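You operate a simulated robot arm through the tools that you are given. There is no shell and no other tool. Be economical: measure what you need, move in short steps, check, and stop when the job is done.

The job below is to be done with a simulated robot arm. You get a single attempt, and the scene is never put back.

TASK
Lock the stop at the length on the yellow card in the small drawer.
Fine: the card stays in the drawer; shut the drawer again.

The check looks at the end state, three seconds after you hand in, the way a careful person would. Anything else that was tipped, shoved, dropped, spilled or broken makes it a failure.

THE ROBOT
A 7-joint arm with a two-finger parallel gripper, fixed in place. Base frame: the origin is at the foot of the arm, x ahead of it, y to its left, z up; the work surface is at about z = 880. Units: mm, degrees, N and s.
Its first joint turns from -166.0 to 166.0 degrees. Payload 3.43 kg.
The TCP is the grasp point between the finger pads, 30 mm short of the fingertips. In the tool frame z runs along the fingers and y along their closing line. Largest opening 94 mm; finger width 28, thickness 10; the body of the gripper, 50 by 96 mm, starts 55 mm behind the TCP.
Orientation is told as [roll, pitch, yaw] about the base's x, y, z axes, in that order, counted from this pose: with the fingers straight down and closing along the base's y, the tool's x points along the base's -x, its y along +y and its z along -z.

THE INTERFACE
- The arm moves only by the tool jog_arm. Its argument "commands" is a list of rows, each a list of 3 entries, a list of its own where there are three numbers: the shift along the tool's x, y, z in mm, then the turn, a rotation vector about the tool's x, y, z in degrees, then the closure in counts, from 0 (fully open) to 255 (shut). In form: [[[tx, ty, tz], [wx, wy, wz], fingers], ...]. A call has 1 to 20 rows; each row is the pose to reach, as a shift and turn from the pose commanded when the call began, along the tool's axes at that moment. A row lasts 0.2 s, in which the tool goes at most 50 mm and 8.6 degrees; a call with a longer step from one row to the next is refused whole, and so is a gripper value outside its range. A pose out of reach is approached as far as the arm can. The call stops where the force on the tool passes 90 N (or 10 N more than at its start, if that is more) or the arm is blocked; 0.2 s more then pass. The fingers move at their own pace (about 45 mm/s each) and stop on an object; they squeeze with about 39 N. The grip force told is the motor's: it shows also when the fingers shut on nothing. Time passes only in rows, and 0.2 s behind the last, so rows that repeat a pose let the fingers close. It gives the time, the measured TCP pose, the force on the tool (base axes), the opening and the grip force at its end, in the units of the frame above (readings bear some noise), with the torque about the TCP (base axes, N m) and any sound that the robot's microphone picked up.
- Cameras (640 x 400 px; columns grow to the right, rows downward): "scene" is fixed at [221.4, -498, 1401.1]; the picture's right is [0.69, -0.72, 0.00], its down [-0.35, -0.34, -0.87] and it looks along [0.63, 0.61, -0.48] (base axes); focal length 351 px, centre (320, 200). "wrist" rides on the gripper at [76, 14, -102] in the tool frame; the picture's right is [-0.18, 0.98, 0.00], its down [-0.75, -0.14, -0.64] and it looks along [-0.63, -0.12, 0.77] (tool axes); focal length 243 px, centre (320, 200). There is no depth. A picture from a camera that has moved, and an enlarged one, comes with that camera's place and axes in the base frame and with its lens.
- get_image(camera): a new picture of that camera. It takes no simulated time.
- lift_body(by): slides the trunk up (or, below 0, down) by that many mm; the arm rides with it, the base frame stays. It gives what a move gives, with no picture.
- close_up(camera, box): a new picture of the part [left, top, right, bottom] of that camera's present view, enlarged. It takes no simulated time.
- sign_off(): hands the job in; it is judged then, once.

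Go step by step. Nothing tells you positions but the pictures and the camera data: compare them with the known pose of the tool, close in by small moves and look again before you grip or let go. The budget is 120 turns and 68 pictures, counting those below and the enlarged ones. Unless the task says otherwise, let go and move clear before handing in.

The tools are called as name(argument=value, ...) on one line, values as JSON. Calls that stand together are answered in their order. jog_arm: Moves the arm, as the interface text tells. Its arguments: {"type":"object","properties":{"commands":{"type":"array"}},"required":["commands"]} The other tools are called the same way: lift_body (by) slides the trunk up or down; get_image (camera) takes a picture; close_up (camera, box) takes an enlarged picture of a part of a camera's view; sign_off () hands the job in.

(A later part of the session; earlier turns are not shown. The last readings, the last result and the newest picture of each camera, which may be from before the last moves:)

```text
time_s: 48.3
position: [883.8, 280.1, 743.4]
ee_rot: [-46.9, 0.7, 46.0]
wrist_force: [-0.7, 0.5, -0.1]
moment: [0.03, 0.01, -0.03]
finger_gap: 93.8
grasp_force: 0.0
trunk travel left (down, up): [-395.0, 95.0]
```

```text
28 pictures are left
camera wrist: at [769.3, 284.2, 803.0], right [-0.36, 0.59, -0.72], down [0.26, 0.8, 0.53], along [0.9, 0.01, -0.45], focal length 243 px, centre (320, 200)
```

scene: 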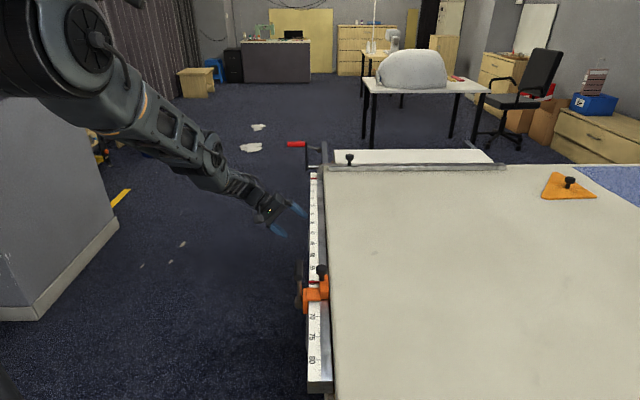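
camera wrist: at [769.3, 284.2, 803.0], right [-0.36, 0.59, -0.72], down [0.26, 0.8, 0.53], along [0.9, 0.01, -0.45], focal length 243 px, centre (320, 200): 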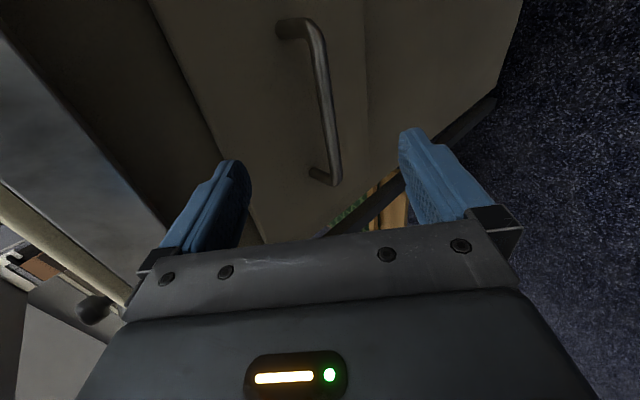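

I half close the fingers to about 36 mm and approach the bar, staying short of the drawer front (n≈38 mm behind the bar).

jog_arm(commands=[[[0, 4, 0], [0, 0, 0], 158], [[0, 8, 10], [0, 0, 0], 158], [[0, 8, 20], [0, 0, 0], 158], [[0, 8, 30], [0, 0, 0], 158], [[0, 8, 40], [0, 0, 0], 158], [[0, 8, 50], [0, 0, 0], 158], [[0, 8, 60], [0, 0, 0], 158], [[0, 8, 65], [0, 0, 0], 158]])

get_image(camera="wrist")

```text
time_s: 50.1
position: [912.0, 249.4, 693.1]
ee_rot: [-46.8, 0.7, 45.9]
wrist_force: [0.3, 0.5, -0.8]
moment: [-0.02, 0.02, 0.0]
finger_gap: 35.5
grasp_force: 0.1
trunk travel left (down, up): [-395.0, 95.0]
```

```text
27 pictures are left
camera wrist: at [798.9, 253.7, 752.6], right [-0.36, 0.59, -0.72], down [0.26, 0.8, 0.53], along [0.89, 0.0, -0.45], focal length 243 px, centre (320, 200)
```

wrist: 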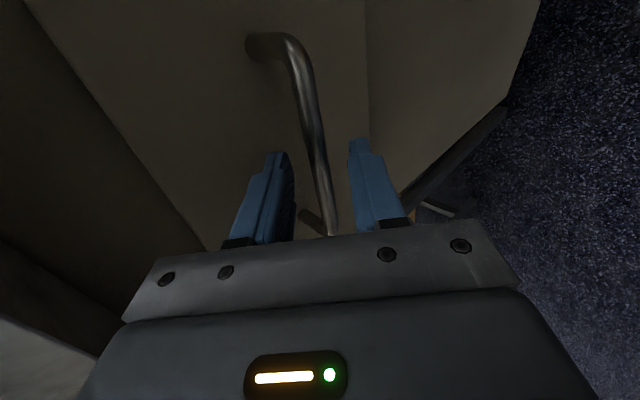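

The bar is centred between the fingers. I advance 22 mm more and close.

jog_arm(commands=[[[0, 0, 8], [0, 0, 0], 158], [[0, 0, 16], [0, 0, 0], 158], [[0, 0, 22], [0, 0, 0], 158], [[0, 0, 22], [0, 0, 0], 255], [[0, 0, 22], [0, 0, 0], 255], [[0, 0, 22], [0, 0, 0], 255]])

get_image(camera="wrist")

```text
time_s: 51.5
position: [918.0, 234.3, 682.3]
ee_rot: [-46.7, 0.8, 46.0]
wrist_force: [-17.1, 11.7, -0.7]
moment: [0.73, -0.51, -0.77]
finger_gap: 12.5
grasp_force: 42.5
out of reach, approached as far as the arm can: row 2, 3, 4, 5, 6
trunk travel left (down, up): [-395.0, 95.0]
```

```text
26 pictures are left
camera wrist: at [804.5, 239.0, 741.2], right [-0.36, 0.59, -0.72], down [0.26, 0.8, 0.53], along [0.89, 0.0, -0.45], focal length 243 px, centre (320, 200)
```

wrist: 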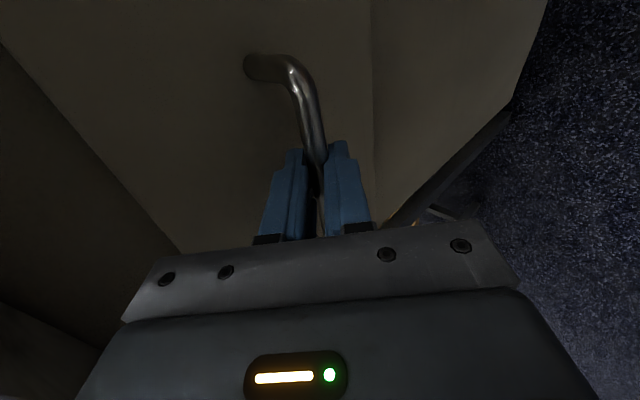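

Gripped at 12.5 mm. I pull straight out along the rail's normal, about 120 mm, in small steps.

jog_arm(commands=[[[0, 0, 12], [0, 0, 0], 255], [[0, 8, 3], [0, 0, 0], 255], [[0, 16, -6], [0, 0, 0], 255], [[0, 24, -14], [0, 0, 0], 255], [[0, 32, -23], [0, 0, 0], 255], [[0, 40, -31], [0, 0, 0], 255], [[0, 48, -40], [0, 0, 0], 255], [[0, 56, -48], [0, 0, 0], 255], [[0, 64, -56], [0, 0, 0], 255]])

get_image(camera="wrist")

```text
time_s: 53.5
position: [860.6, 293.0, 679.8]
ee_rot: [-47.3, 0.4, 45.7]
wrist_force: [-19.7, -21.7, 75.9]
moment: [0.3, -1.04, -1.0]
finger_gap: 12.3
grasp_force: 44.7
out of reach, approached as far as the arm can: row 1, 2, 3
trunk travel left (down, up): [-395.0, 95.0]
```

```text
25 pictures are left
camera wrist: at [746.1, 297.5, 738.4], right [-0.35, 0.59, -0.72], down [0.26, 0.81, 0.53], along [0.9, 0.0, -0.44], focal length 243 px, centre (320, 200)
```

wrist: 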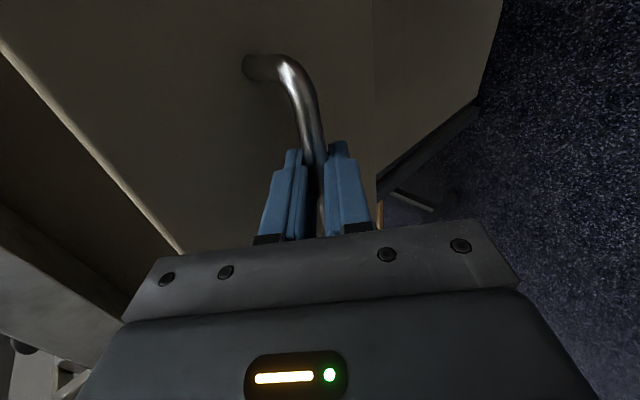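

The drawer is sliding, about 80 mm out, but I'm pushing down on it; I relieve upward ~8 mm and pull further.

jog_arm(commands=[[[0, -6, -5], [0, 0, 0], 255], [[0, 1, -12], [0, 0, 0], 255], [[0, 8, -20], [0, 0, 0], 255], [[0, 15, -27], [0, 0, 0], 255], [[0, 22, -35], [0, 0, 0], 255], [[0, 29, -42], [0, 0, 0], 255], [[0, 36, -49], [0, 0, 0], 255]])

get_image(camera="scene")

```text
time_s: 55.1
position: [815.3, 335.9, 679.8]
ee_rot: [-46.6, 0.6, 46.1]
wrist_force: [23.0, 22.9, -12.2]
moment: [0.75, -0.63, -0.85]
finger_gap: 12.1
grasp_force: 44.8
trunk travel left (down, up): [-395.0, 95.0]
```

```text
24 pictures are left
```

scene: 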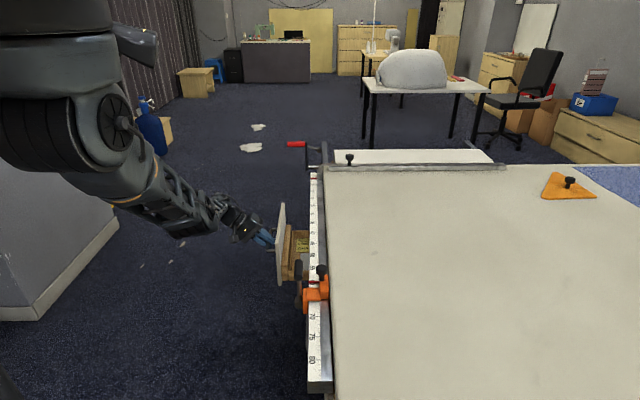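

The drawer is open and a yellow card shows inside. I zoom in to read it.

close_up(camera="scene", box=[270, 220, 330, 290])

close_up(camera="scene", box=[292, 232, 312, 256])

```text
5.71 times, centred on (300, 255) of scene
camera zoom: at [221.4, -498.0, 1401.1], right [0.69, -0.72, 0.0], down [-0.35, -0.34, -0.87], along [0.63, 0.61, -0.48], focal length 2007 px, centre (434, -114)
```

zoom: 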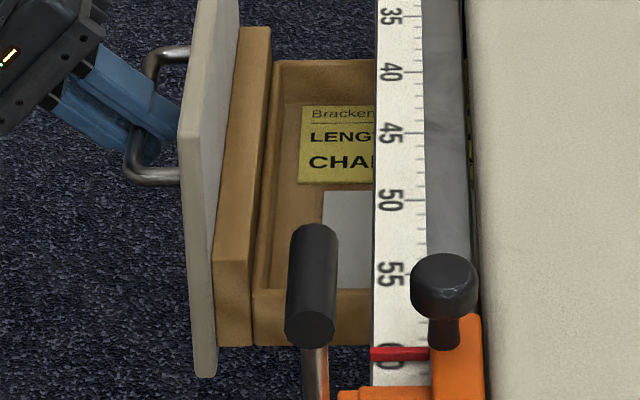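

```text
16.00 times, centred on (302, 244) of scene
camera zoom: at [221.4, -498.0, 1401.1], right [0.69, -0.72, 0.0], down [-0.35, -0.34, -0.87], along [0.63, 0.61, -0.48], focal length 5620 px, centre (608, -504)
```

zoom: 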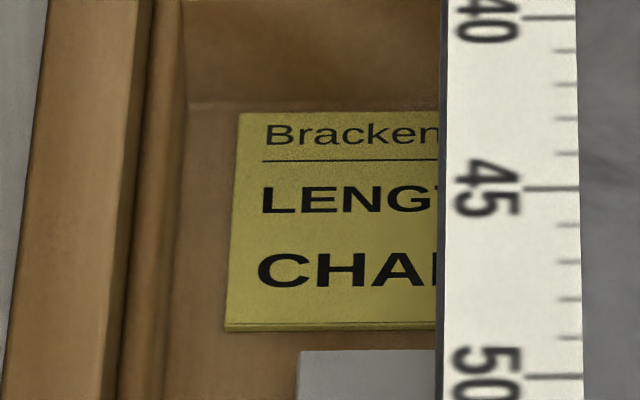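

The card reads "Bracken… LENG… CHA…"; I pull the drawer further to read it whole.

jog_arm(commands=[[[0, 7, -7], [0, 0, 0], 255], [[0, 14, -15], [0, 0, 0], 255], [[0, 21, -22], [0, 0, 0], 255], [[0, 28, -29], [0, 0, 0], 255], [[0, 35, -37], [0, 0, 0], 255], [[0, 42, -44], [0, 0, 0], 255], [[0, 49, -51], [0, 0, 0], 255]])

close_up(camera="scene", box=[260, 215, 330, 275])

```text
time_s: 56.7
position: [765.4, 383.6, 681.4]
ee_rot: [-46.9, 0.7, 46.0]
wrist_force: [22.3, 21.9, -4.9]
moment: [0.91, -0.91, -0.46]
finger_gap: 12.3
grasp_force: 45.1
trunk travel left (down, up): [-395.0, 95.0]
```

```text
6.67 times, centred on (295, 245) of scene
camera zoom: at [221.4, -498.0, 1401.1], right [0.69, -0.72, 0.0], down [-0.35, -0.34, -0.87], along [0.63, 0.61, -0.48], focal length 2341 px, centre (487, -100)
```

zoom: 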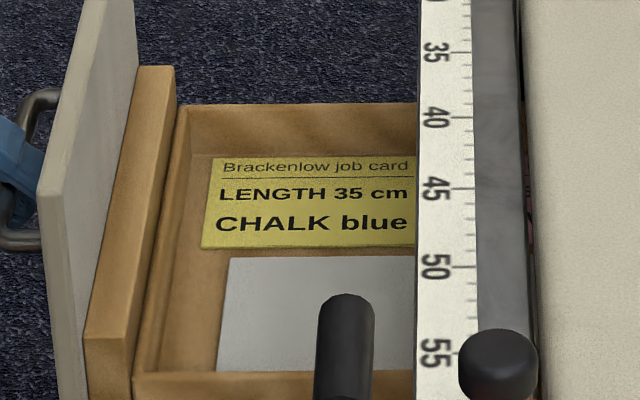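

The card says LENGTH 35 cm. Now I push the drawer shut along the same line.

jog_arm(commands=[[[0, -8, 9], [0, 0, 0], 255], [[0, -16, 18], [0, 0, 0], 255], [[0, -24, 26], [0, 0, 0], 255], [[0, -33, 35], [0, 0, 0], 255], [[0, -41, 44], [0, 0, 0], 255], [[0, -49, 53], [0, 0, 0], 255], [[0, -57, 61], [0, 0, 0], 255], [[0, -66, 70], [0, 0, 0], 255], [[0, -74, 79], [0, 0, 0], 255], [[0, -82, 87], [0, 0, 0], 255], [[0, -90, 96], [0, 0, 0], 255], [[0, -98, 105], [0, 0, 0], 255], [[0, -107, 114], [0, 0, 0], 255], [[0, -115, 122], [0, 0, 0], 255], [[0, -123, 131], [0, 0, 0], 255], [[0, -131, 140], [0, 0, 0], 255], [[0, -139, 149], [0, 0, 0], 255], [[0, -146, 156], [0, 0, 0], 255], [[0, -151, 161], [0, 0, 0], 255]])

get_image(camera="scene")

```text
time_s: 60.7
position: [918.6, 232.2, 679.7]
ee_rot: [-46.6, 0.8, 46.1]
wrist_force: [-54.0, 12.8, 32.6]
moment: [0.21, -0.12, -1.32]
finger_gap: 12.4
grasp_force: 45.0
trunk travel left (down, up): [-395.0, 95.0]
```

```text
20 pictures are left
```

scene: 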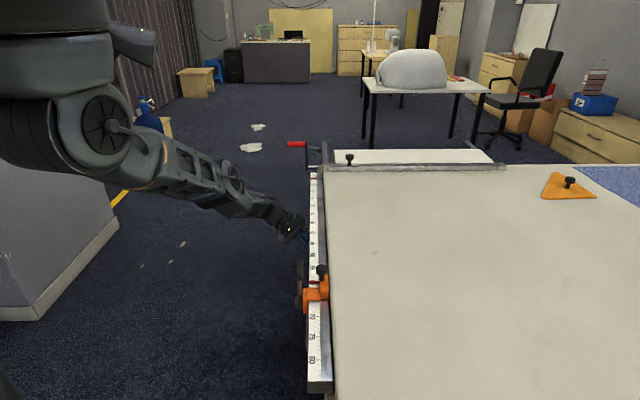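

The drawer is back at its shut position. I release and back out along the tool axis.

jog_arm(commands=[[[0, 0, -2], [0, 0, 0], 255], [[0, 0, -4], [0, 0, 0], 165], [[0, 0, -4], [0, 0, 0], 165], [[0, 0, -14], [0, 0, 0], 165], [[0, 0, -28], [0, 0, 0], 165], [[0, 0, -42], [0, 0, 0], 165], [[0, 0, -60], [0, 0, 0], 165], [[0, 0, -80], [0, 0, 0], 165], [[0, 0, -100], [0, 0, 0], 165], [[0, 0, -125], [0, 0, 0], 165], [[0, 0, -150], [0, 0, 0], 165]])

get_image(camera="wrist")

```text
time_s: 63.1
position: [885.3, 338.4, 745.8]
ee_rot: [-46.8, 1.0, 45.6]
wrist_force: [-1.0, -0.7, -0.5]
moment: [0.0, -0.01, -0.01]
finger_gap: 33.4
grasp_force: 0.1
out of reach, approached as far as the arm can: row 4, 5, 6, 7, 8, 9, 10, 11
trunk travel left (down, up): [-395.0, 95.0]
```

```text
19 pictures are left
camera wrist: at [773.6, 343.9, 805.4], right [-0.36, 0.59, -0.72], down [0.27, 0.8, 0.53], along [0.89, 0.0, -0.45], focal length 243 px, centre (320, 200)
```

wrist: 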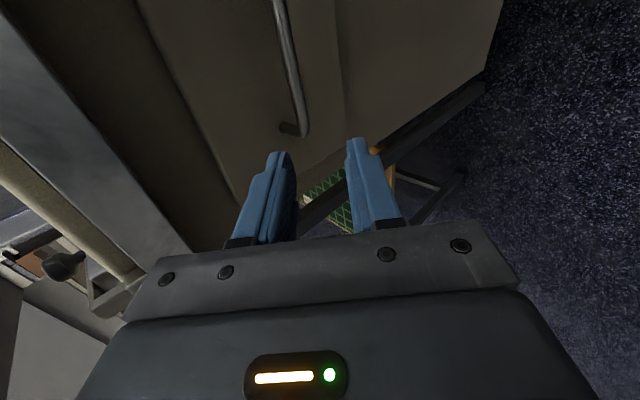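

Clear of the handle. The stop must go from 60 to 35, i.e. 250 mm along +rail; I place its knob at (646, -90, 902) and the T-lever upright above a pivot at (590, -77, 842). I lift and un-tilt the tool first.

jog_arm(commands=[[[0, -10, -16], [0, 0, 0], 165], [[0, -20, -32], [-4, 0, 0], 165], [[0, -30, -48], [-10, 0, 0], 165], [[0, -42, -64], [-16, 0, 0], 100], [[0, -54, -80], [-22, 0, 0], 100], [[0, -66, -96], [-28, 0, 0], 100], [[0, -78, -112], [-34, 0, 0], 100], [[0, -90, -130], [-40, 0, 0], 100], [[0, -104, -152], [-46.8, 0, 0], 100]])

lift_body(by=90)

get_image(camera="wrist")

```text
time_s: 65.1
position: [924.4, 406.9, 911.7]
ee_rot: [0.1, 0.8, 46.0]
wrist_force: [0.2, 0.6, 0.5]
moment: [0.0, 0.0, -0.01]
finger_gap: 57.3
grasp_force: 0.2
out of reach, approached as far as the arm can: row 1, 2, 3, 4, 5, 6, 7, 8, 9
trunk travel left (down, up): [-395.0, 95.0]
```

```text
time_s: 66.4
position: [924.6, 406.3, 1000.5]
ee_rot: [-0.1, 0.8, 46.0]
wrist_force: [-0.4, -0.2, 0.9]
moment: [-0.01, 0.02, -0.01]
finger_gap: 57.2
grasp_force: 0.0
trunk travel left (down, up): [-485.0, 5.0]
```

```text
18 pictures are left
camera wrist: at [862.0, 363.1, 1103.4], right [-0.58, 0.82, 0.0], down [0.63, 0.45, 0.63], along [0.52, 0.36, -0.78], focal length 243 px, centre (320, 200)
```

wrist: 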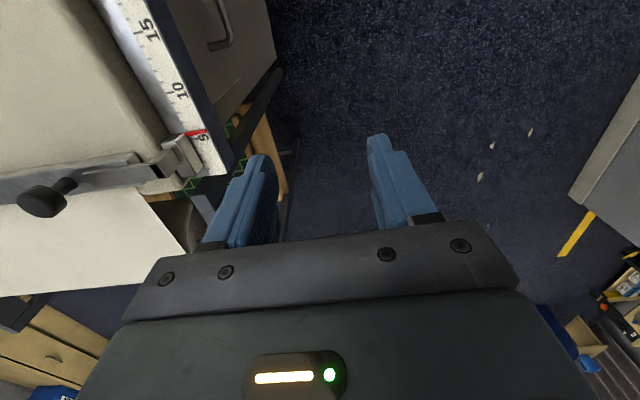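

I check the far end of the ruler, where there is another red mark.

close_up(camera="wrist", box=[80, 40, 280, 220])

```text
2.22 times, centred on (180, 130) of wrist
camera zoom: at [862.0, 363.1, 1103.4], right [-0.58, 0.82, 0.0], down [0.63, 0.45, 0.63], along [0.52, 0.36, -0.78], focal length 539 px, centre (631, 356)
```

zoom: 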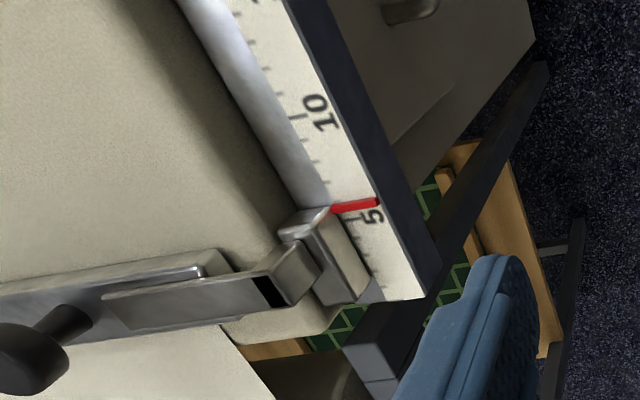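

That belongs to the cross fence, which I leave alone. I move above the orange stop's knob with the closing line along the rail.

jog_arm(commands=[[[20, 0, 0], [0, 0, 4], 100], [[45, 0, 0], [0, 0, 9], 100], [[70, 0, 0], [0, 0, 14], 100], [[100, 0, 0], [0, 0, 19], 100], [[130, 0, 0], [0, 0, 24], 100], [[160, 0, 0], [0, 0, 29], 100], [[190, 0, 0], [0, 0, 34], 100], [[220, 0, 0], [0, 0, 39], 100], [[250, 0, 0], [0, 0, 44], 100], [[280, -10, 0], [0, 0, 49], 100], [[310, -20, 0], [0, 0, 54], 100], [[340, -32, 0], [0, 0, 59], 100], [[370, -46, 0], [0, 0, 64], 100], [[400, -60, 0], [0, 0, 69], 100], [[430, -75, 0], [0, 0, 74], 100], [[460, -90, 0], [0, 0, 78], 100], [[485, -105, 0], [0, 0, 82], 100], [[510, -120, 0], [0, 0, 86], 100], [[530, -132, 0], [0, 0, 89.6], 100], [[548, -144, 0], [0, 0, 89.6], 100]])

get_image(camera="wrist")

```text
time_s: 69.1
position: [972.5, 242.8, 908.0]
ee_rot: [0.6, 2.4, -15.4]
wrist_force: [-16.2, 42.6, 17.0]
moment: [0.67, 0.33, -0.34]
finger_gap: 36.2
grasp_force: 0.1
out of reach, approached as far as the arm can: row 1, 2, 3, 4, 5, 6, 7, 8, 9, 10, 11, 12, 13
trunk travel left (down, up): [-485.0, 5.0]
stopped in row 13: the force on the tool passed its limit at 123 N (the readings are from after the stop); the commanded pose is now the measured one
```

```text
16 pictures are left
camera wrist: at [906.3, 274.6, 1012.0], right [0.44, 0.9, 0.01], down [0.71, -0.35, 0.61], along [0.55, -0.26, -0.79], focal length 243 px, centre (320, 200)
```

wrist: 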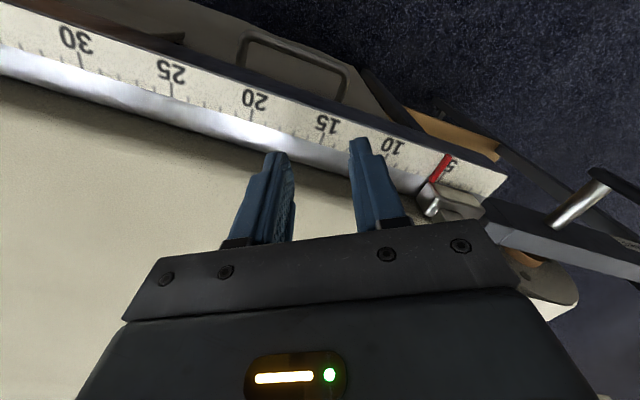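

The commanded pose had drifted while out of reach and the fingers touched the bench edge; I lift straight up and inspect.

jog_arm(commands=[[[0, 0, -10], [0, 0, 0], 100], [[0, 0, -25], [0, 0, 0], 100], [[0, 0, -45], [0, 0, 0], 100], [[0, 0, -65], [0, 0, 0], 100], [[0, 0, -85], [0, 0, 0], 100], [[0, 0, -100], [0, 0, 0], 100]])

get_image(camera="scene")

close_up(camera="wrist", box=[340, 40, 640, 240])

```text
time_s: 70.5
position: [1001.4, 241.1, 1000.9]
ee_rot: [0.1, 2.3, -15.6]
wrist_force: [-0.5, 0.1, -0.2]
moment: [0.0, -0.04, -0.01]
finger_gap: 57.0
grasp_force: 0.1
out of reach, approached as far as the arm can: row 2, 3, 4, 5, 6
trunk travel left (down, up): [-485.0, 5.0]
```

```text
15 pictures are left
```

scene: 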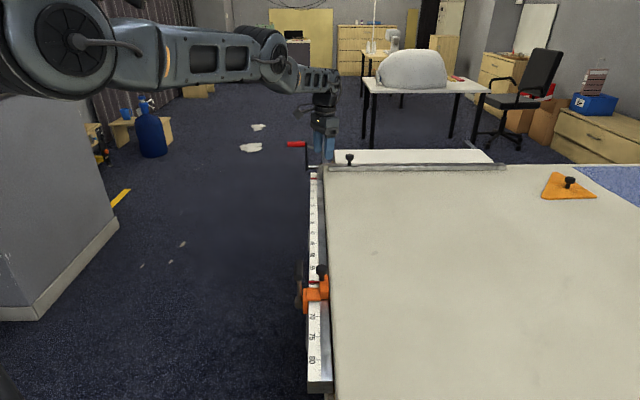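

```text
2.00 times, centred on (490, 140) of wrist
camera zoom: at [936.1, 273.7, 1104.9], right [0.44, 0.9, -0.01], down [0.71, -0.35, 0.61], along [0.55, -0.27, -0.79], focal length 485 px, centre (-20, 320)
```

zoom: 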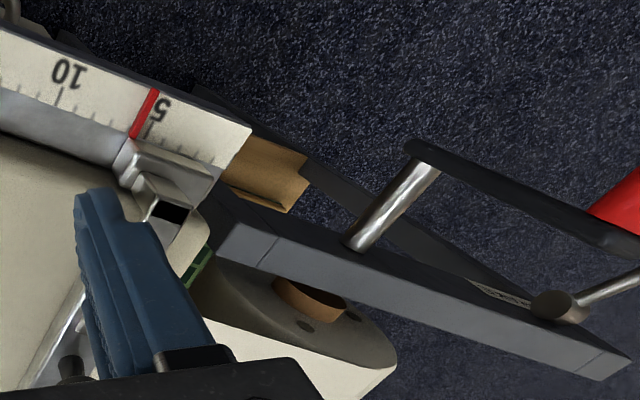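

Nothing appears displaced. The arm had been over-extended; I come back inward in a shorter leg and check the pose.

jog_arm(commands=[[[10, -16, -4], [0, 0, 1], 100], [[22, -36, -8], [0, 0, 2], 100], [[34, -56, -12], [0, 0, 4], 100], [[46, -76, -16], [0, 0, 6], 100], [[58, -96, -16], [0, 0, 8], 100], [[70, -116, -16], [0, 0, 10], 100], [[82, -136, -16], [0, 0, 12], 100], [[94, -156, -16], [0, 0, 14], 100], [[106, -176, -16], [0, 0, 16], 100], [[118, -196, -16], [0, 0, 18], 100], [[130, -216, -16], [0, 0, 20], 100]])

```text
time_s: 72.9
position: [1022.0, 99.6, 953.9]
ee_rot: [-0.7, 2.3, -35.6]
wrist_force: [0.6, 0.6, 0.5]
moment: [0.0, -0.01, -0.03]
finger_gap: 57.2
grasp_force: 0.0
out of reach, approached as far as the arm can: row 1, 2, 3, 4, 5, 6, 7, 8, 9, 10, 11
trunk travel left (down, up): [-485.0, 5.0]
```

The arm lags near its stretched state. I hold the commanded pose for a moment to see whether it converges.

jog_arm(commands=[[[0, 0, 0], [0, 0, 0], 100], [[0, 0, 0], [0, 0, 0], 100], [[0, 0, 0], [0, 0, 0], 100], [[0, 0, 0], [0, 0, 0], 100], [[0, 0, 0], [0, 0, 0], 100]])

get_image(camera="scene")

```text
time_s: 74.1
position: [1022.4, 98.9, 955.3]
ee_rot: [-0.6, 2.3, -35.7]
wrist_force: [0.5, -0.2, 0.6]
moment: [0.01, -0.01, 0.03]
finger_gap: 57.3
grasp_force: 0.1
trunk travel left (down, up): [-485.0, 5.0]
```

```text
13 pictures are left
```

scene: 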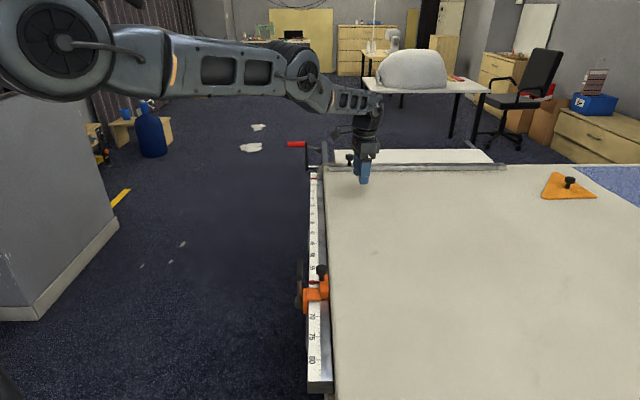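

jog_arm(commands=[[[7, -7, 0], [0, 0, 0], 100], [[15, -14, 0], [0, 0, 0], 100], [[22, -20, 0], [0, 0, 0], 100], [[29, -27, 0], [0, 0, 0], 100], [[37, -34, 0], [0, 0, 0], 100], [[44, -41, 0], [0, 0, 0], 100]])

```text
time_s: 75.5
position: [1022.0, 95.8, 952.4]
ee_rot: [-0.6, 2.1, -35.8]
wrist_force: [-0.9, 0.0, -0.3]
moment: [0.04, 0.0, 0.04]
finger_gap: 57.0
grasp_force: 0.1
out of reach, approached as far as the arm can: row 1, 2, 3, 4, 5, 6
trunk travel left (down, up): [-485.0, 5.0]
```

The elbow looks locked at its straight limit. I push outward a little to straighten it and then come inward in one bigger step to get it bending properly.

jog_arm(commands=[[[-22, 20, -10], [0, 0, 0], 100], [[-44, 41, -15], [0, 0, 0], 100], [[-44, 41, -15], [0, 0, 0], 100], [[-15, 14, -15], [0, 0, 0], 100], [[15, -14, -15], [0, 0, 0], 100], [[44, -41, -15], [0, 0, 0], 100], [[70, -65, -15], [0, 0, 0], 100], [[90, -85, -15], [0, 0, 0], 100]])

```text
time_s: 77.3
position: [1016.4, 101.7, 935.4]
ee_rot: [-0.7, 2.2, -35.7]
wrist_force: [-0.2, 0.0, 0.4]
moment: [0.0, -0.01, 0.0]
finger_gap: 57.5
grasp_force: 0.0
out of reach, approached as far as the arm can: row 1, 2, 3, 4, 5, 6, 7, 8
trunk travel left (down, up): [-485.0, 5.0]
```

The downward drift keeps folding the elbow the wrong way. I command upward motion (which flexes it properly), then lower the trunk, and retry inward.

jog_arm(commands=[[[0, 0, -20], [0, 0, 0], 100], [[0, 0, -40], [0, 0, 0], 100], [[0, 0, -60], [0, 0, 0], 100], [[0, 0, -80], [0, 0, 0], 100], [[0, 0, -100], [0, 0, 0], 100], [[0, 0, -120], [0, 0, 0], 100], [[0, 0, -140], [0, 0, 0], 100], [[0, 0, -160], [0, 0, 0], 100], [[0, 0, -180], [0, 0, 0], 100], [[0, 0, -200], [0, 0, 0], 100]])

lift_body(by=-100)

```text
time_s: 79.5
position: [1053.2, 97.3, 1139.3]
ee_rot: [-0.7, 2.2, -35.7]
wrist_force: [-0.1, -0.3, -0.1]
moment: [0.02, 0.03, 0.0]
finger_gap: 57.5
grasp_force: 0.1
out of reach, approached as far as the arm can: row 1, 2, 3, 4, 5, 6, 7, 8, 9, 10
trunk travel left (down, up): [-485.0, 5.0]
```

```text
time_s: 80.9
position: [1052.7, 97.0, 1039.5]
ee_rot: [-0.7, 2.1, -35.7]
wrist_force: [0.6, -0.1, 0.4]
moment: [-0.01, -0.01, -0.01]
finger_gap: 57.3
grasp_force: 0.1
trunk travel left (down, up): [-385.0, 105.0]
```

jog_arm(commands=[[[7, -7, -10], [0, 0, 0], 100], [[15, -14, -20], [0, 0, 0], 100], [[22, -20, -30], [0, 0, 0], 100], [[29, -27, -40], [0, 0, 0], 100], [[44, -41, -60], [0, 0, 0], 100], [[58, -54, -80], [0, 0, 0], 100], [[72, -68, -100], [0, 0, 0], 100], [[87, -81, -120], [0, 0, 0], 100]])

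get_image(camera="scene")

```text
time_s: 82.7
position: [1045.3, 92.9, 1173.3]
ee_rot: [-0.7, 2.3, -35.6]
wrist_force: [-0.2, 0.1, -0.3]
moment: [0.03, 0.02, -0.01]
finger_gap: 57.5
grasp_force: 0.0
out of reach, approached as far as the arm can: row 1, 2, 3, 4, 5, 6, 7, 8
trunk travel left (down, up): [-385.0, 105.0]
```

```text
12 pictures are left
```

scene: 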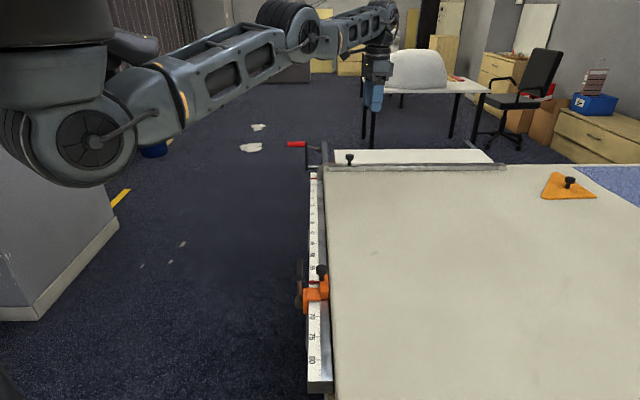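

I straighten outward first, then move along the sphere upward (which should flex the elbow the right way), then pull inward.

jog_arm(commands=[[[-22, 20, 0], [0, 0, 0], 100], [[-44, 41, 0], [0, 0, 0], 100], [[-44, 41, 0], [0, 0, 0], 100], [[-20, 18, -35], [0, 0, 0], 100], [[0, 0, -70], [0, 0, 0], 100], [[10, -9, -115], [0, 0, 0], 100], [[25, -23, -150], [0, 0, 0], 100], [[45, -43, -180], [0, 0, 0], 100], [[70, -65, -195], [0, 0, 0], 100], [[95, -88, -200], [0, 0, 0], 100], [[120, -112, -200], [0, 0, 0], 100]])

```text
time_s: 85.1
position: [984.8, 60.9, 1395.8]
ee_rot: [-4.0, -1.3, -38.1]
wrist_force: [-1.0, 4.2, -1.4]
moment: [-0.31, -0.01, 0.04]
finger_gap: 57.1
grasp_force: 0.0
out of reach, approached as far as the arm can: row 1, 2, 3, 4, 5, 6, 7, 8, 9, 10, 11
trunk travel left (down, up): [-385.0, 105.0]
```

jog_arm(commands=[[[-29, 27, 0], [0, 0, 0], 100], [[-44, 41, 40], [0, 0, 0], 100], [[-55, 51, 85], [0, 0, 0], 100], [[-62, 58, 130], [0, 0, 0], 100], [[-55, 51, 175], [0, 0, 0], 100], [[-40, 38, 215], [0, 0, 0], 100], [[-20, 19, 240], [0, 0, 0], 100], [[0, 0, 250], [0, 0, 0], 100], [[22, -20, 255], [0, 0, 0], 100], [[44, -41, 255], [0, 0, 0], 100], [[66, -62, 255], [0, 0, 0], 100]])

```text
time_s: 87.5
position: [1048.2, 91.3, 1151.5]
ee_rot: [-0.7, 2.3, -35.7]
wrist_force: [0.5, -0.8, -0.5]
moment: [-0.02, 0.01, -0.01]
finger_gap: 57.3
grasp_force: 0.1
out of reach, approached as far as the arm can: row 1, 2, 3, 4, 5, 6, 7, 8, 9, 10, 11
trunk travel left (down, up): [-385.0, 105.0]
```

I try once more with a firm outward bias held while sweeping upward, then releasing the bias gradually.

jog_arm(commands=[[[-29, 27, 0], [0, 0, 0], 100], [[-58, 54, 0], [0, 0, 0], 100], [[-65, 60, 0], [0, 0, 0], 100], [[-65, 60, 0], [0, 0, 0], 100], [[-65, 60, -30], [0, 0, 0], 100], [[-60, 55, -60], [0, 0, 0], 100], [[-50, 47, -95], [0, 0, 0], 100], [[-35, 32, -130], [0, 0, 0], 100]])

jog_arm(commands=[[[0, 0, -10], [0, 0, 0], 100]])

```text
time_s: 89.3
position: [1036.8, 84.8, 1245.0]
ee_rot: [-0.7, 2.3, -35.9]
wrist_force: [-0.3, -0.5, -1.1]
moment: [0.05, 0.03, -0.03]
finger_gap: 56.9
grasp_force: 0.0
out of reach, approached as far as the arm can: row 1, 2, 3, 4, 5, 6, 7, 8
trunk travel left (down, up): [-385.0, 105.0]
```

```text
time_s: 89.7
position: [1033.3, 85.4, 1257.1]
ee_rot: [-0.7, 2.3, -35.6]
wrist_force: [-0.1, -0.2, 0.9]
moment: [-0.05, -0.01, -0.04]
finger_gap: 57.2
grasp_force: 0.0
out of reach, approached as far as the arm can: row 1
trunk travel left (down, up): [-385.0, 105.0]
```

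The arm sits exactly at its stretched singularity. I lower along the sphere, then pitch the tool up as if rotating with the forearm about the elbow, which should flex it.

jog_arm(commands=[[[0, 0, 25], [0, 0, 0], 100], [[0, 0, 50], [0, 0, 0], 100], [[0, 0, 75], [0, 0, 0], 100], [[0, 0, 100], [0, 0, 0], 100], [[0, 0, 125], [0, 0, 0], 100], [[0, 0, 150], [0, 0, 0], 100], [[0, 0, 175], [0, 0, 0], 100]])

jog_arm(commands=[[[-9.5, 8.8, -44], [-3.7, -4.0, 0], 100], [[-16, 15, -89], [-7.5, -8.0, 0], 100], [[-19, 17.7, -136], [-11.2, -12.0, 0], 100], [[-19, 17.7, -183], [-15, -16.1, 0], 100], [[-15.7, 14.6, -230], [-18.7, -20.1, 0], 100], [[-8.8, 8.2, -277], [-22.4, -24.1, 0], 100], [[0.7, -0.7, -324], [-26.2, -28.1, 0], 100], [[13.9, -12.9, -369], [-29.9, -32.1, 0], 100]])

```text
time_s: 91.3
position: [1053.1, 91.5, 1083.5]
ee_rot: [-0.6, 2.3, -35.7]
wrist_force: [0.0, -0.7, 0.8]
moment: [0.0, -0.02, -0.01]
finger_gap: 57.1
grasp_force: 0.0
out of reach, approached as far as the arm can: row 2, 3, 4, 5, 6, 7
trunk travel left (down, up): [-385.0, 105.0]
```

```text
time_s: 93.1
position: [1102.6, 88.6, 1478.1]
ee_rot: [31.2, -27.7, -44.0]
wrist_force: [1.0, 0.3, 0.8]
moment: [0.03, -0.01, 0.01]
finger_gap: 57.1
grasp_force: 0.0
out of reach, approached as far as the arm can: row 2, 3, 4, 5, 6, 7, 8
trunk travel left (down, up): [-385.0, 105.0]
```

get_image(camera="scene")

```text
11 pictures are left
```

scene: 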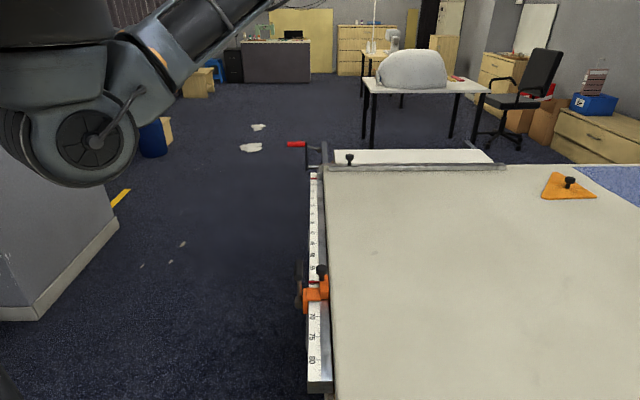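

The forearm rotated with the upper arm, so the elbow must fold the other way. I reverse: rotate the tool back down about the elbow.

jog_arm(commands=[[[15.5, -14.4, 42], [3.7, 4.0, 0], 100], [[33.9, -31.6, 82], [7.5, 8.0, 0], 100], [[55, -51.2, 119.6], [11.2, 12.0, 0], 100], [[78.6, -73.2, 154], [15, 16.1, 0], 100], [[104.5, -97.4, 185], [18.7, 20.1, 0], 100], [[132.5, -123.4, 212.8], [22.4, 24.1, 0], 100], [[162.3, -151.2, 236.6], [26.2, 28.1, 0], 100], [[193.6, -180.3, 256.5], [29.9, 32.1, 0], 100]])

```text
time_s: 94.9
position: [1051.0, 96.8, 1111.9]
ee_rot: [-0.6, 2.3, -35.6]
wrist_force: [0.0, 0.3, 0.6]
moment: [0.0, 0.02, 0.02]
finger_gap: 57.4
grasp_force: 0.1
out of reach, approached as far as the arm can: row 1, 2, 3, 4, 5, 6, 7, 8
trunk travel left (down, up): [-385.0, 105.0]
```

Still on the stretched sphere. I try folding the elbow sideways: swing right about the elbow with an inward bias, at safe height.

jog_arm(commands=[[[-23.9, -36.4, 0], [0, 0, 5.5], 100], [[-44.7, -75.2, 0], [0, 0, 11], 100], [[-61.5, -116.5, 0], [0, 0, 16.5], 100], [[-74.6, -159.6, 0], [0, 0, 22], 100], [[-84.1, -203.9, 0], [0, 0, 27.5], 100], [[-89.4, -249.5, 0], [0, 0, 33], 100], [[-90.9, -295.4, 0], [0, 0, 38.5], 100]])

```text
time_s: 96.5
position: [952.2, -196.5, 1113.3]
ee_rot: [-2.0, 1.2, -74.4]
wrist_force: [0.6, -0.3, -0.3]
moment: [0.0, 0.0, -0.01]
finger_gap: 57.1
grasp_force: 0.1
trunk travel left (down, up): [-385.0, 105.0]
```

It escaped the singularity. I raise the trunk back and head to a point above the stop's knob.

lift_body(by=80)

jog_arm(commands=[[[10, -16, 10], [0, 0, -2], 100], [[22, -32, 20], [0, 0, -4], 100], [[34, -48, 30], [0, 0, -6], 100], [[46, -64, 40], [0, 0, -8], 100], [[58, -82, 50], [0, 0, -10], 100], [[70, -100, 60], [0, 0, -12], 100], [[82, -118, 70], [0, 0, -14], 100], [[94, -136, 80], [0, 0, -16], 100], [[106, -154, 90], [0, 0, -18], 100], [[118, -172, 100], [0, 0, -20], 100], [[130, -190, 110], [0, 0, -22], 100], [[142, -208, 120], [0, 0, -24], 100], [[154, -226, 130], [0, 0, -26], 100], [[166, -242, 140], [0, 0, -28], 100], [[176, -256, 150], [0, 0, -30], 100], [[184, -266, 160], [0, 0, -30.8], 100]])

get_image(camera="wrist")

```text
time_s: 97.6
position: [952.8, -198.5, 1193.2]
ee_rot: [-1.9, 1.3, -74.2]
wrist_force: [0.0, -0.2, 0.3]
moment: [-0.01, 0.0, 0.04]
finger_gap: 57.1
grasp_force: 0.1
trunk travel left (down, up): [-465.0, 25.0]
```

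```text
time_s: 101.0
position: [641.4, -91.6, 1047.5]
ee_rot: [-1.0, 2.1, -43.4]
wrist_force: [1.1, -0.5, 0.8]
moment: [-0.02, 0.0, 0.01]
finger_gap: 57.1
grasp_force: 0.0
trunk travel left (down, up): [-465.0, 25.0]
```

```text
10 pictures are left
camera wrist: at [599.0, -30.1, 1151.1], right [0.81, 0.59, -0.02], down [0.47, -0.63, 0.62], along [0.35, -0.51, -0.79], focal length 243 px, centre (320, 200)
```

wrist: 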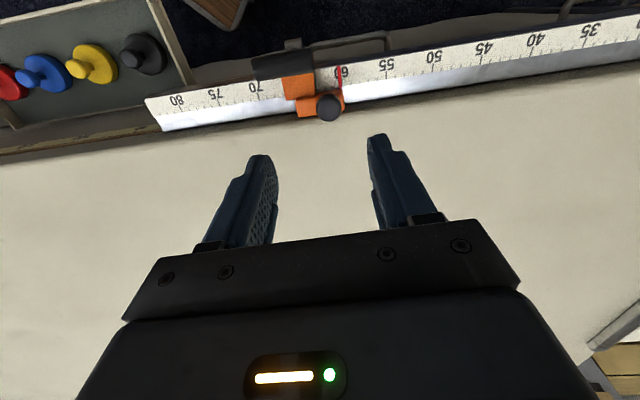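

The knob is confirmed at (646.5, -90.5). I level the tool, descend over it and close on it.

jog_arm(commands=[[[-1, 2, 15], [-1, -0.4, 0], 100], [[-3, 4, 30], [-2.2, -0.8, 0], 100], [[-3, 4, 50], [-2.2, -0.8, 0], 100], [[-3, 4, 70], [-2.2, -0.8, 0], 100], [[-3, 4, 90], [-2.2, -0.8, 0], 100], [[-3, 4, 105], [-2.2, -0.8, 0], 100], [[-3, 4, 118], [-2.2, -0.8, 0], 100], [[-3, 4, 126], [-2.2, -0.8, 0], 100], [[-3, 4, 131], [-2.2, -0.8, 0], 100], [[-3, 4, 131], [-2.2, -0.8, 0], 255], [[-3, 4, 131], [-2.2, -0.8, 0], 255], [[-3, 4, 131], [-2.2, -0.8, 0], 255], [[-3, 4, 131], [-2.2, -0.8, 0], 255]])

get_image(camera="wrist")

```text
time_s: 103.8
position: [641.0, -89.2, 915.7]
ee_rot: [1.3, 1.3, -43.3]
wrist_force: [3.8, 3.4, -0.7]
moment: [-0.01, -0.34, 0.2]
finger_gap: 25.1
grasp_force: 45.0
trunk travel left (down, up): [-465.0, 25.0]
```

```text
9 pictures are left
camera wrist: at [595.6, -29.2, 1018.7], right [0.81, 0.59, 0.02], down [0.45, -0.64, 0.62], along [0.38, -0.49, -0.78], focal length 243 px, centre (320, 200)
```

wrist: 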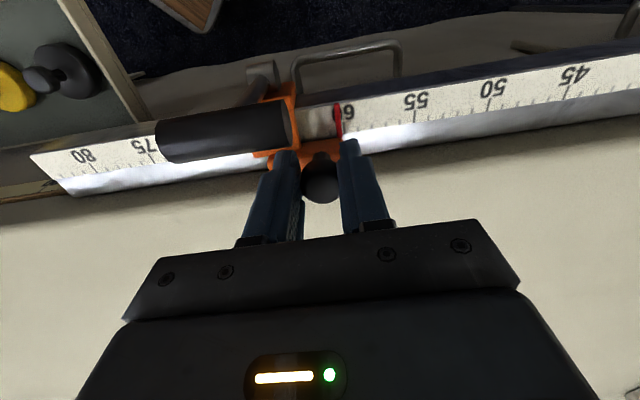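

The knob is held. I slide along the rail, first 100 mm, watching the force.

jog_arm(commands=[[[0, 8, 0], [0, 0, 0], 255], [[0, 18, 0], [0, 0, 0], 255], [[0, 28, 0], [0, 0, 0], 255], [[-0.5, 40, 0], [0, 0, 0], 255], [[-0.7, 52, 0], [0, 0, 0], 255], [[-1, 64, 0], [0, 0, 0], 255], [[-1, 76, 0], [0, 0, 0], 255], [[-1, 88, 0], [0, 0, 0], 255], [[-1.3, 100, 0], [0, 0, 0], 255]])

```text
time_s: 105.8
position: [711.3, -16.9, 916.6]
ee_rot: [1.3, 1.3, -43.5]
wrist_force: [18.3, -15.9, -20.9]
moment: [-0.16, -0.24, 0.03]
finger_gap: 25.2
grasp_force: 44.9
trunk travel left (down, up): [-465.0, 25.0]
```

It slides cleanly. Next 130 mm with a small lateral correction.

jog_arm(commands=[[[-2, 10, 1], [0, 0, 0], 255], [[-3, 22, 1], [0, 0, 0], 255], [[-3, 34, 1], [0, 0, 0], 255], [[-3.2, 46, 1], [0, 0, 0], 255], [[-3.4, 58, 1], [0, 0, 0], 255], [[-3.6, 70, 1], [0, 0, 0], 255], [[-3.8, 82, 1], [0, 0, 0], 255], [[-4, 94, 1], [0, 0, 0], 255], [[-4.2, 106, 1], [0, 0, 0], 255], [[-4.4, 118, 1], [0, 0, 0], 255], [[-4.6, 130, 1], [0, 0, 0], 255], [[-4.6, 130, 1], [0, 0, 0], 255]])

close_up(camera="scene", box=[285, 200, 345, 260])

```text
time_s: 108.4
position: [804.8, 74.2, 918.7]
ee_rot: [1.2, 1.3, -43.5]
wrist_force: [-14.1, 14.2, -23.9]
moment: [0.37, 0.37, 0.06]
finger_gap: 25.2
grasp_force: 45.0
trunk travel left (down, up): [-465.0, 25.0]
```

```text
6.67 times, centred on (315, 230) of scene
camera zoom: at [221.4, -498.0, 1401.1], right [0.69, -0.72, 0.0], down [-0.35, -0.34, -0.87], along [0.63, 0.61, -0.48], focal length 2341 px, centre (353, 0)
```

zoom: 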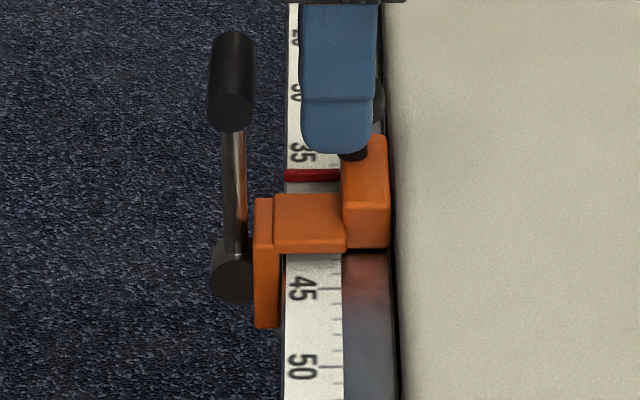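

About 231 mm moved; ~18.5 mm remain. I move that and read the pointer with the wrist camera.

jog_arm(commands=[[[1, 6, 0.5], [0, 0, 0], 255], [[1.5, 12, 0.5], [0, 0, 0], 255], [[1.5, 18, 0.5], [0, 0, 0], 255], [[1.5, 18, 0.5], [0, 0, 0], 255]])

close_up(camera="wrist", box=[290, 80, 410, 160])

```text
time_s: 109.4
position: [817.1, 86.3, 918.6]
ee_rot: [1.2, 1.1, -43.5]
wrist_force: [9.8, -7.8, -18.5]
moment: [-0.51, -0.57, -0.02]
finger_gap: 25.2
grasp_force: 44.8
trunk travel left (down, up): [-465.0, 25.0]
```

```text
5.00 times, centred on (350, 120) of wrist
camera zoom: at [770.3, 146.4, 1021.3], right [0.81, 0.59, 0.02], down [0.45, -0.64, 0.62], along [0.38, -0.5, -0.78], focal length 1213 px, centre (170, 600)
```

zoom: 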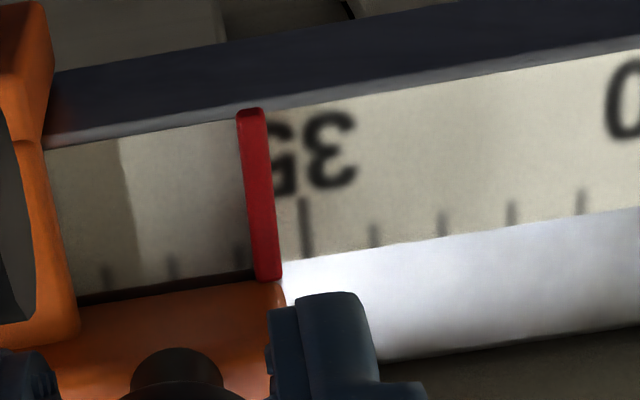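

Pointer reads about 35.65; I move 6.5 mm more and re-read.

jog_arm(commands=[[[-0.5, 3, 0.3], [0, 0, 0], 255], [[-0.8, 6.5, 0.3], [0, 0, 0], 255], [[-0.8, 6.5, 0.3], [0, 0, 0], 255], [[-0.8, 6.5, 0.3], [0, 0, 0], 255]])

close_up(camera="wrist", box=[310, 80, 390, 135])

```text
time_s: 110.4
position: [821.2, 91.8, 917.7]
ee_rot: [1.2, 1.4, -43.5]
wrist_force: [11.6, -17.6, -11.4]
moment: [-0.28, -0.1, -0.07]
finger_gap: 25.2
grasp_force: 45.1
trunk travel left (down, up): [-465.0, 25.0]
```

```text
7.27 times, centred on (350, 108) of wrist
camera zoom: at [775.6, 151.3, 1021.6], right [0.81, 0.59, 0.02], down [0.45, -0.64, 0.62], along [0.37, -0.5, -0.78], focal length 1764 px, centre (102, 873)
```

zoom: 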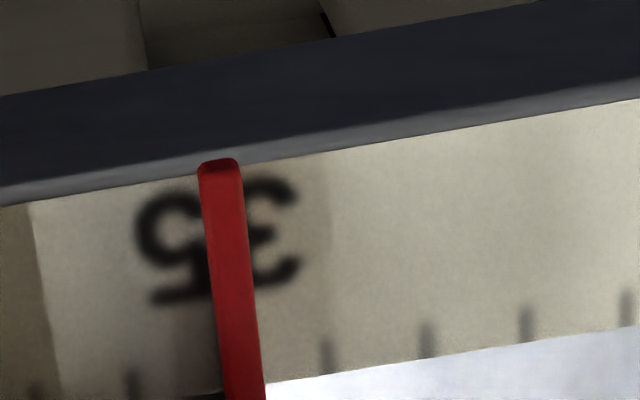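

Reads about 34.9; I back up 1 mm and then release the knob and rise.

jog_arm(commands=[[[-0.8, -0.6, 0], [0, 0, 0], 255], [[-1, -1.1, 0.3], [0, 0, 0], 255], [[-1, -1.1, 0.3], [0, 0, 0], 255]])

```text
time_s: 111.2
position: [821.1, 90.9, 918.7]
ee_rot: [1.3, 1.3, -43.4]
wrist_force: [10.7, -13.2, -6.8]
moment: [-0.4, -0.43, 0.09]
finger_gap: 25.0
grasp_force: 44.8
trunk travel left (down, up): [-465.0, 25.0]
```

I release the knob, rise, close the fingers and step behind the T-lever (expected at (772, 101, 932)).

jog_arm(commands=[[[0, 0, 0], [0, 0, 0], 100], [[0, 0, 0], [0, 0, 0], 100], [[0, 0, 0], [0, 0, 0], 100], [[0, 0, -15], [0, 0, 0], 100], [[0, 0, -35], [0, 0, 0], 100], [[0, 0, -65], [0, 0, 0], 100], [[0, -10, -65], [0, 0, 0], 255], [[0, -20, -65], [0, 0, 0], 255], [[-3, -27, -65], [0, 0, 0], 255], [[-3, -27, -50], [0, 0, 0], 255], [[-3, -27, -36], [0, 0, 0], 255]])

close_up(camera="scene", box=[275, 190, 355, 260])

```text
time_s: 113.6
position: [804.7, 70.4, 954.5]
ee_rot: [1.3, 1.3, -43.4]
wrist_force: [-0.6, 0.2, -0.5]
moment: [-0.01, -0.03, -0.02]
finger_gap: 0.0
grasp_force: 33.4
trunk travel left (down, up): [-465.0, 25.0]
```

```text
5.71 times, centred on (315, 225) of scene
camera zoom: at [221.4, -498.0, 1401.1], right [0.69, -0.72, 0.0], down [-0.35, -0.34, -0.87], along [0.63, 0.61, -0.48], focal length 2007 px, centre (349, 57)
```

zoom: 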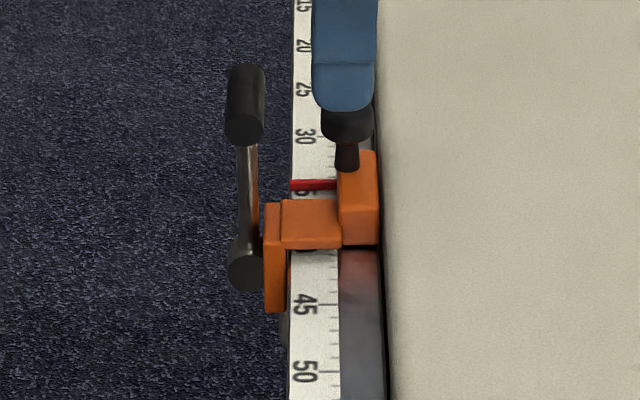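

The T-lever is 47 mm outward of the fingers at the same rail position. I push it outward, following its arc down.

jog_arm(commands=[[[8, 0, 0], [0, 0, 0], 255], [[16, 0, 5], [0, 0, 0], 255], [[24, 0, 6], [0, 0, 0], 255], [[32, 0, 7], [0, 0, 0], 255], [[40, 0, 8], [0, 0, 0], 255], [[48, 0, 9], [0, 0, 0], 255], [[56, 0, 12], [0, 0, 0], 255], [[64, 0, 15], [0, 0, 0], 255], [[72, 0, 19], [0, 0, 0], 255], [[80, 0, 24], [0, 0, 0], 255], [[88, 0, 29], [0, 0, 0], 255], [[94, 0, 36], [0, 0, 0], 255]])

close_up(camera="scene", box=[265, 190, 345, 260])

```text
time_s: 116.2
position: [737.0, 134.9, 920.6]
ee_rot: [1.2, 1.3, -43.5]
wrist_force: [0.4, -0.3, -0.1]
moment: [-0.01, -0.02, -0.01]
finger_gap: 0.0
grasp_force: 32.9
trunk travel left (down, up): [-465.0, 25.0]
```

```text
5.71 times, centred on (305, 225) of scene
camera zoom: at [221.4, -498.0, 1401.1], right [0.69, -0.72, 0.0], down [-0.35, -0.34, -0.87], along [0.63, 0.61, -0.48], focal length 2007 px, centre (406, 57)
```

zoom: 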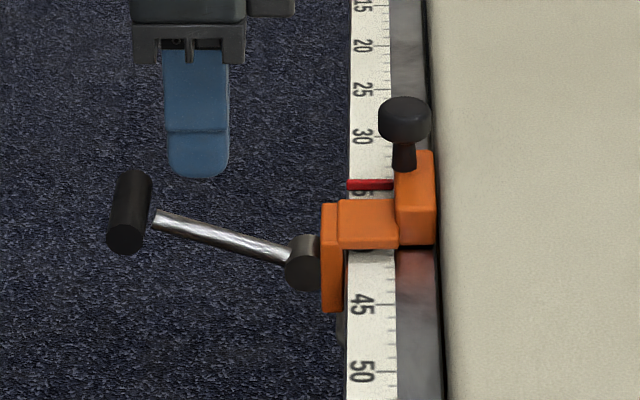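

The lever swung out to about 75°, moving freely, with the pointer still at 35. Now I go above the handle and press it down in small steps, watching the force.

jog_arm(commands=[[[10, 0, -10], [0, 0, 0], 255], [[22, 0, -10], [0, 0, 0], 255], [[34, 0, -10], [0, 0, 0], 255], [[36, 0, 2], [0, 0, 0], 255], [[38, 0, 12], [0, 0, 0], 255], [[39, 0, 20], [0, 0, 0], 255], [[40, 0, 28], [0, 0, 0], 255], [[41, 0, 36], [0, 0, 0], 255], [[41, 0, 42], [0, 0, 0], 255]])

```text
time_s: 117.8
position: [706.4, 163.9, 905.7]
ee_rot: [2.2, 0.6, -43.6]
wrist_force: [-9.6, -8.5, 62.3]
moment: [-0.54, 0.14, -0.29]
finger_gap: 0.0
grasp_force: 33.3
trunk travel left (down, up): [-465.0, 25.0]
stopped in row 7: the force on the tool passed its limit at 101 N (the readings are from after the stop); the commanded pose is now the measured one
```

The handle resists 100 N at about 75°, so it is at its end stop. I rise clear and check lever and pointer.

jog_arm(commands=[[[0, 0, -15], [0, 0, 0], 255], [[0, 0, -35], [0, 0, 0], 255], [[0, 0, -60], [0, 0, 0], 255], [[10, 0, -90], [0, 0, 0], 255], [[20, 0, -120], [0, 0, 0], 200]])

close_up(camera="scene", box=[270, 200, 340, 260])

```text
time_s: 119.0
position: [691.0, 172.9, 1022.9]
ee_rot: [1.9, 0.8, -43.5]
wrist_force: [0.8, -0.2, -0.1]
moment: [0.01, -0.01, 0.0]
finger_gap: 20.3
grasp_force: 0.1
trunk travel left (down, up): [-465.0, 25.0]
```

```text
6.67 times, centred on (305, 230) of scene
camera zoom: at [221.4, -498.0, 1401.1], right [0.69, -0.72, 0.0], down [-0.35, -0.34, -0.87], along [0.63, 0.61, -0.48], focal length 2341 px, centre (420, 0)
```

zoom: 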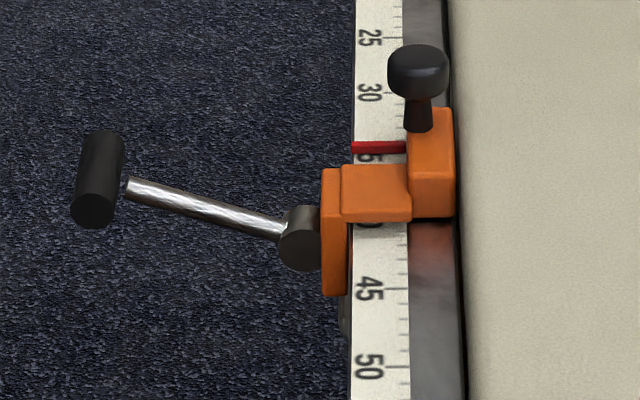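

The lever stays at its end position. I take a plumb reading of the pointer from above.

jog_arm(commands=[[[-20, 8, 0], [0, 0, 0], 200], [[-45, 16, 0], [0, 0, 0], 200], [[-70, 24, 0], [0, 0, 0], 200], [[-95, 32, 0], [0, 0, 0], 160], [[-120, 38, 0], [0, 0, 0], 120], [[-120, 38, 0], [0, 0, 0], 100]])

close_up(camera="wrist", box=[285, 85, 375, 145])

```text
time_s: 120.4
position: [805.2, 116.6, 1020.7]
ee_rot: [1.9, 0.9, -43.5]
wrist_force: [0.3, -0.6, -0.2]
moment: [0.01, 0.03, 0.02]
finger_gap: 57.3
grasp_force: 0.1
trunk travel left (down, up): [-465.0, 25.0]
```

```text
6.67 times, centred on (330, 115) of wrist
camera zoom: at [758.4, 175.8, 1123.6], right [0.81, 0.59, 0.03], down [0.44, -0.64, 0.63], along [0.39, -0.49, -0.78], focal length 1618 px, centre (253, 767)
```

zoom: 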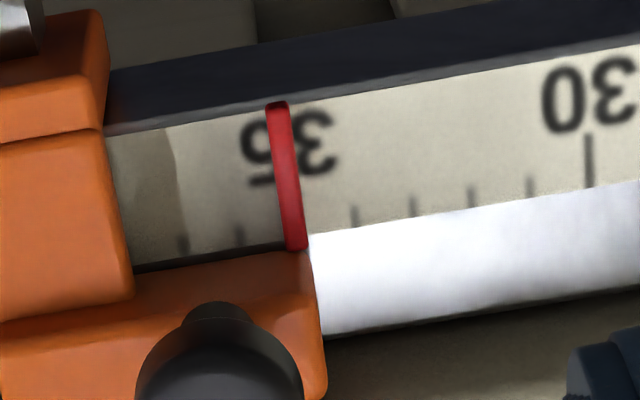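

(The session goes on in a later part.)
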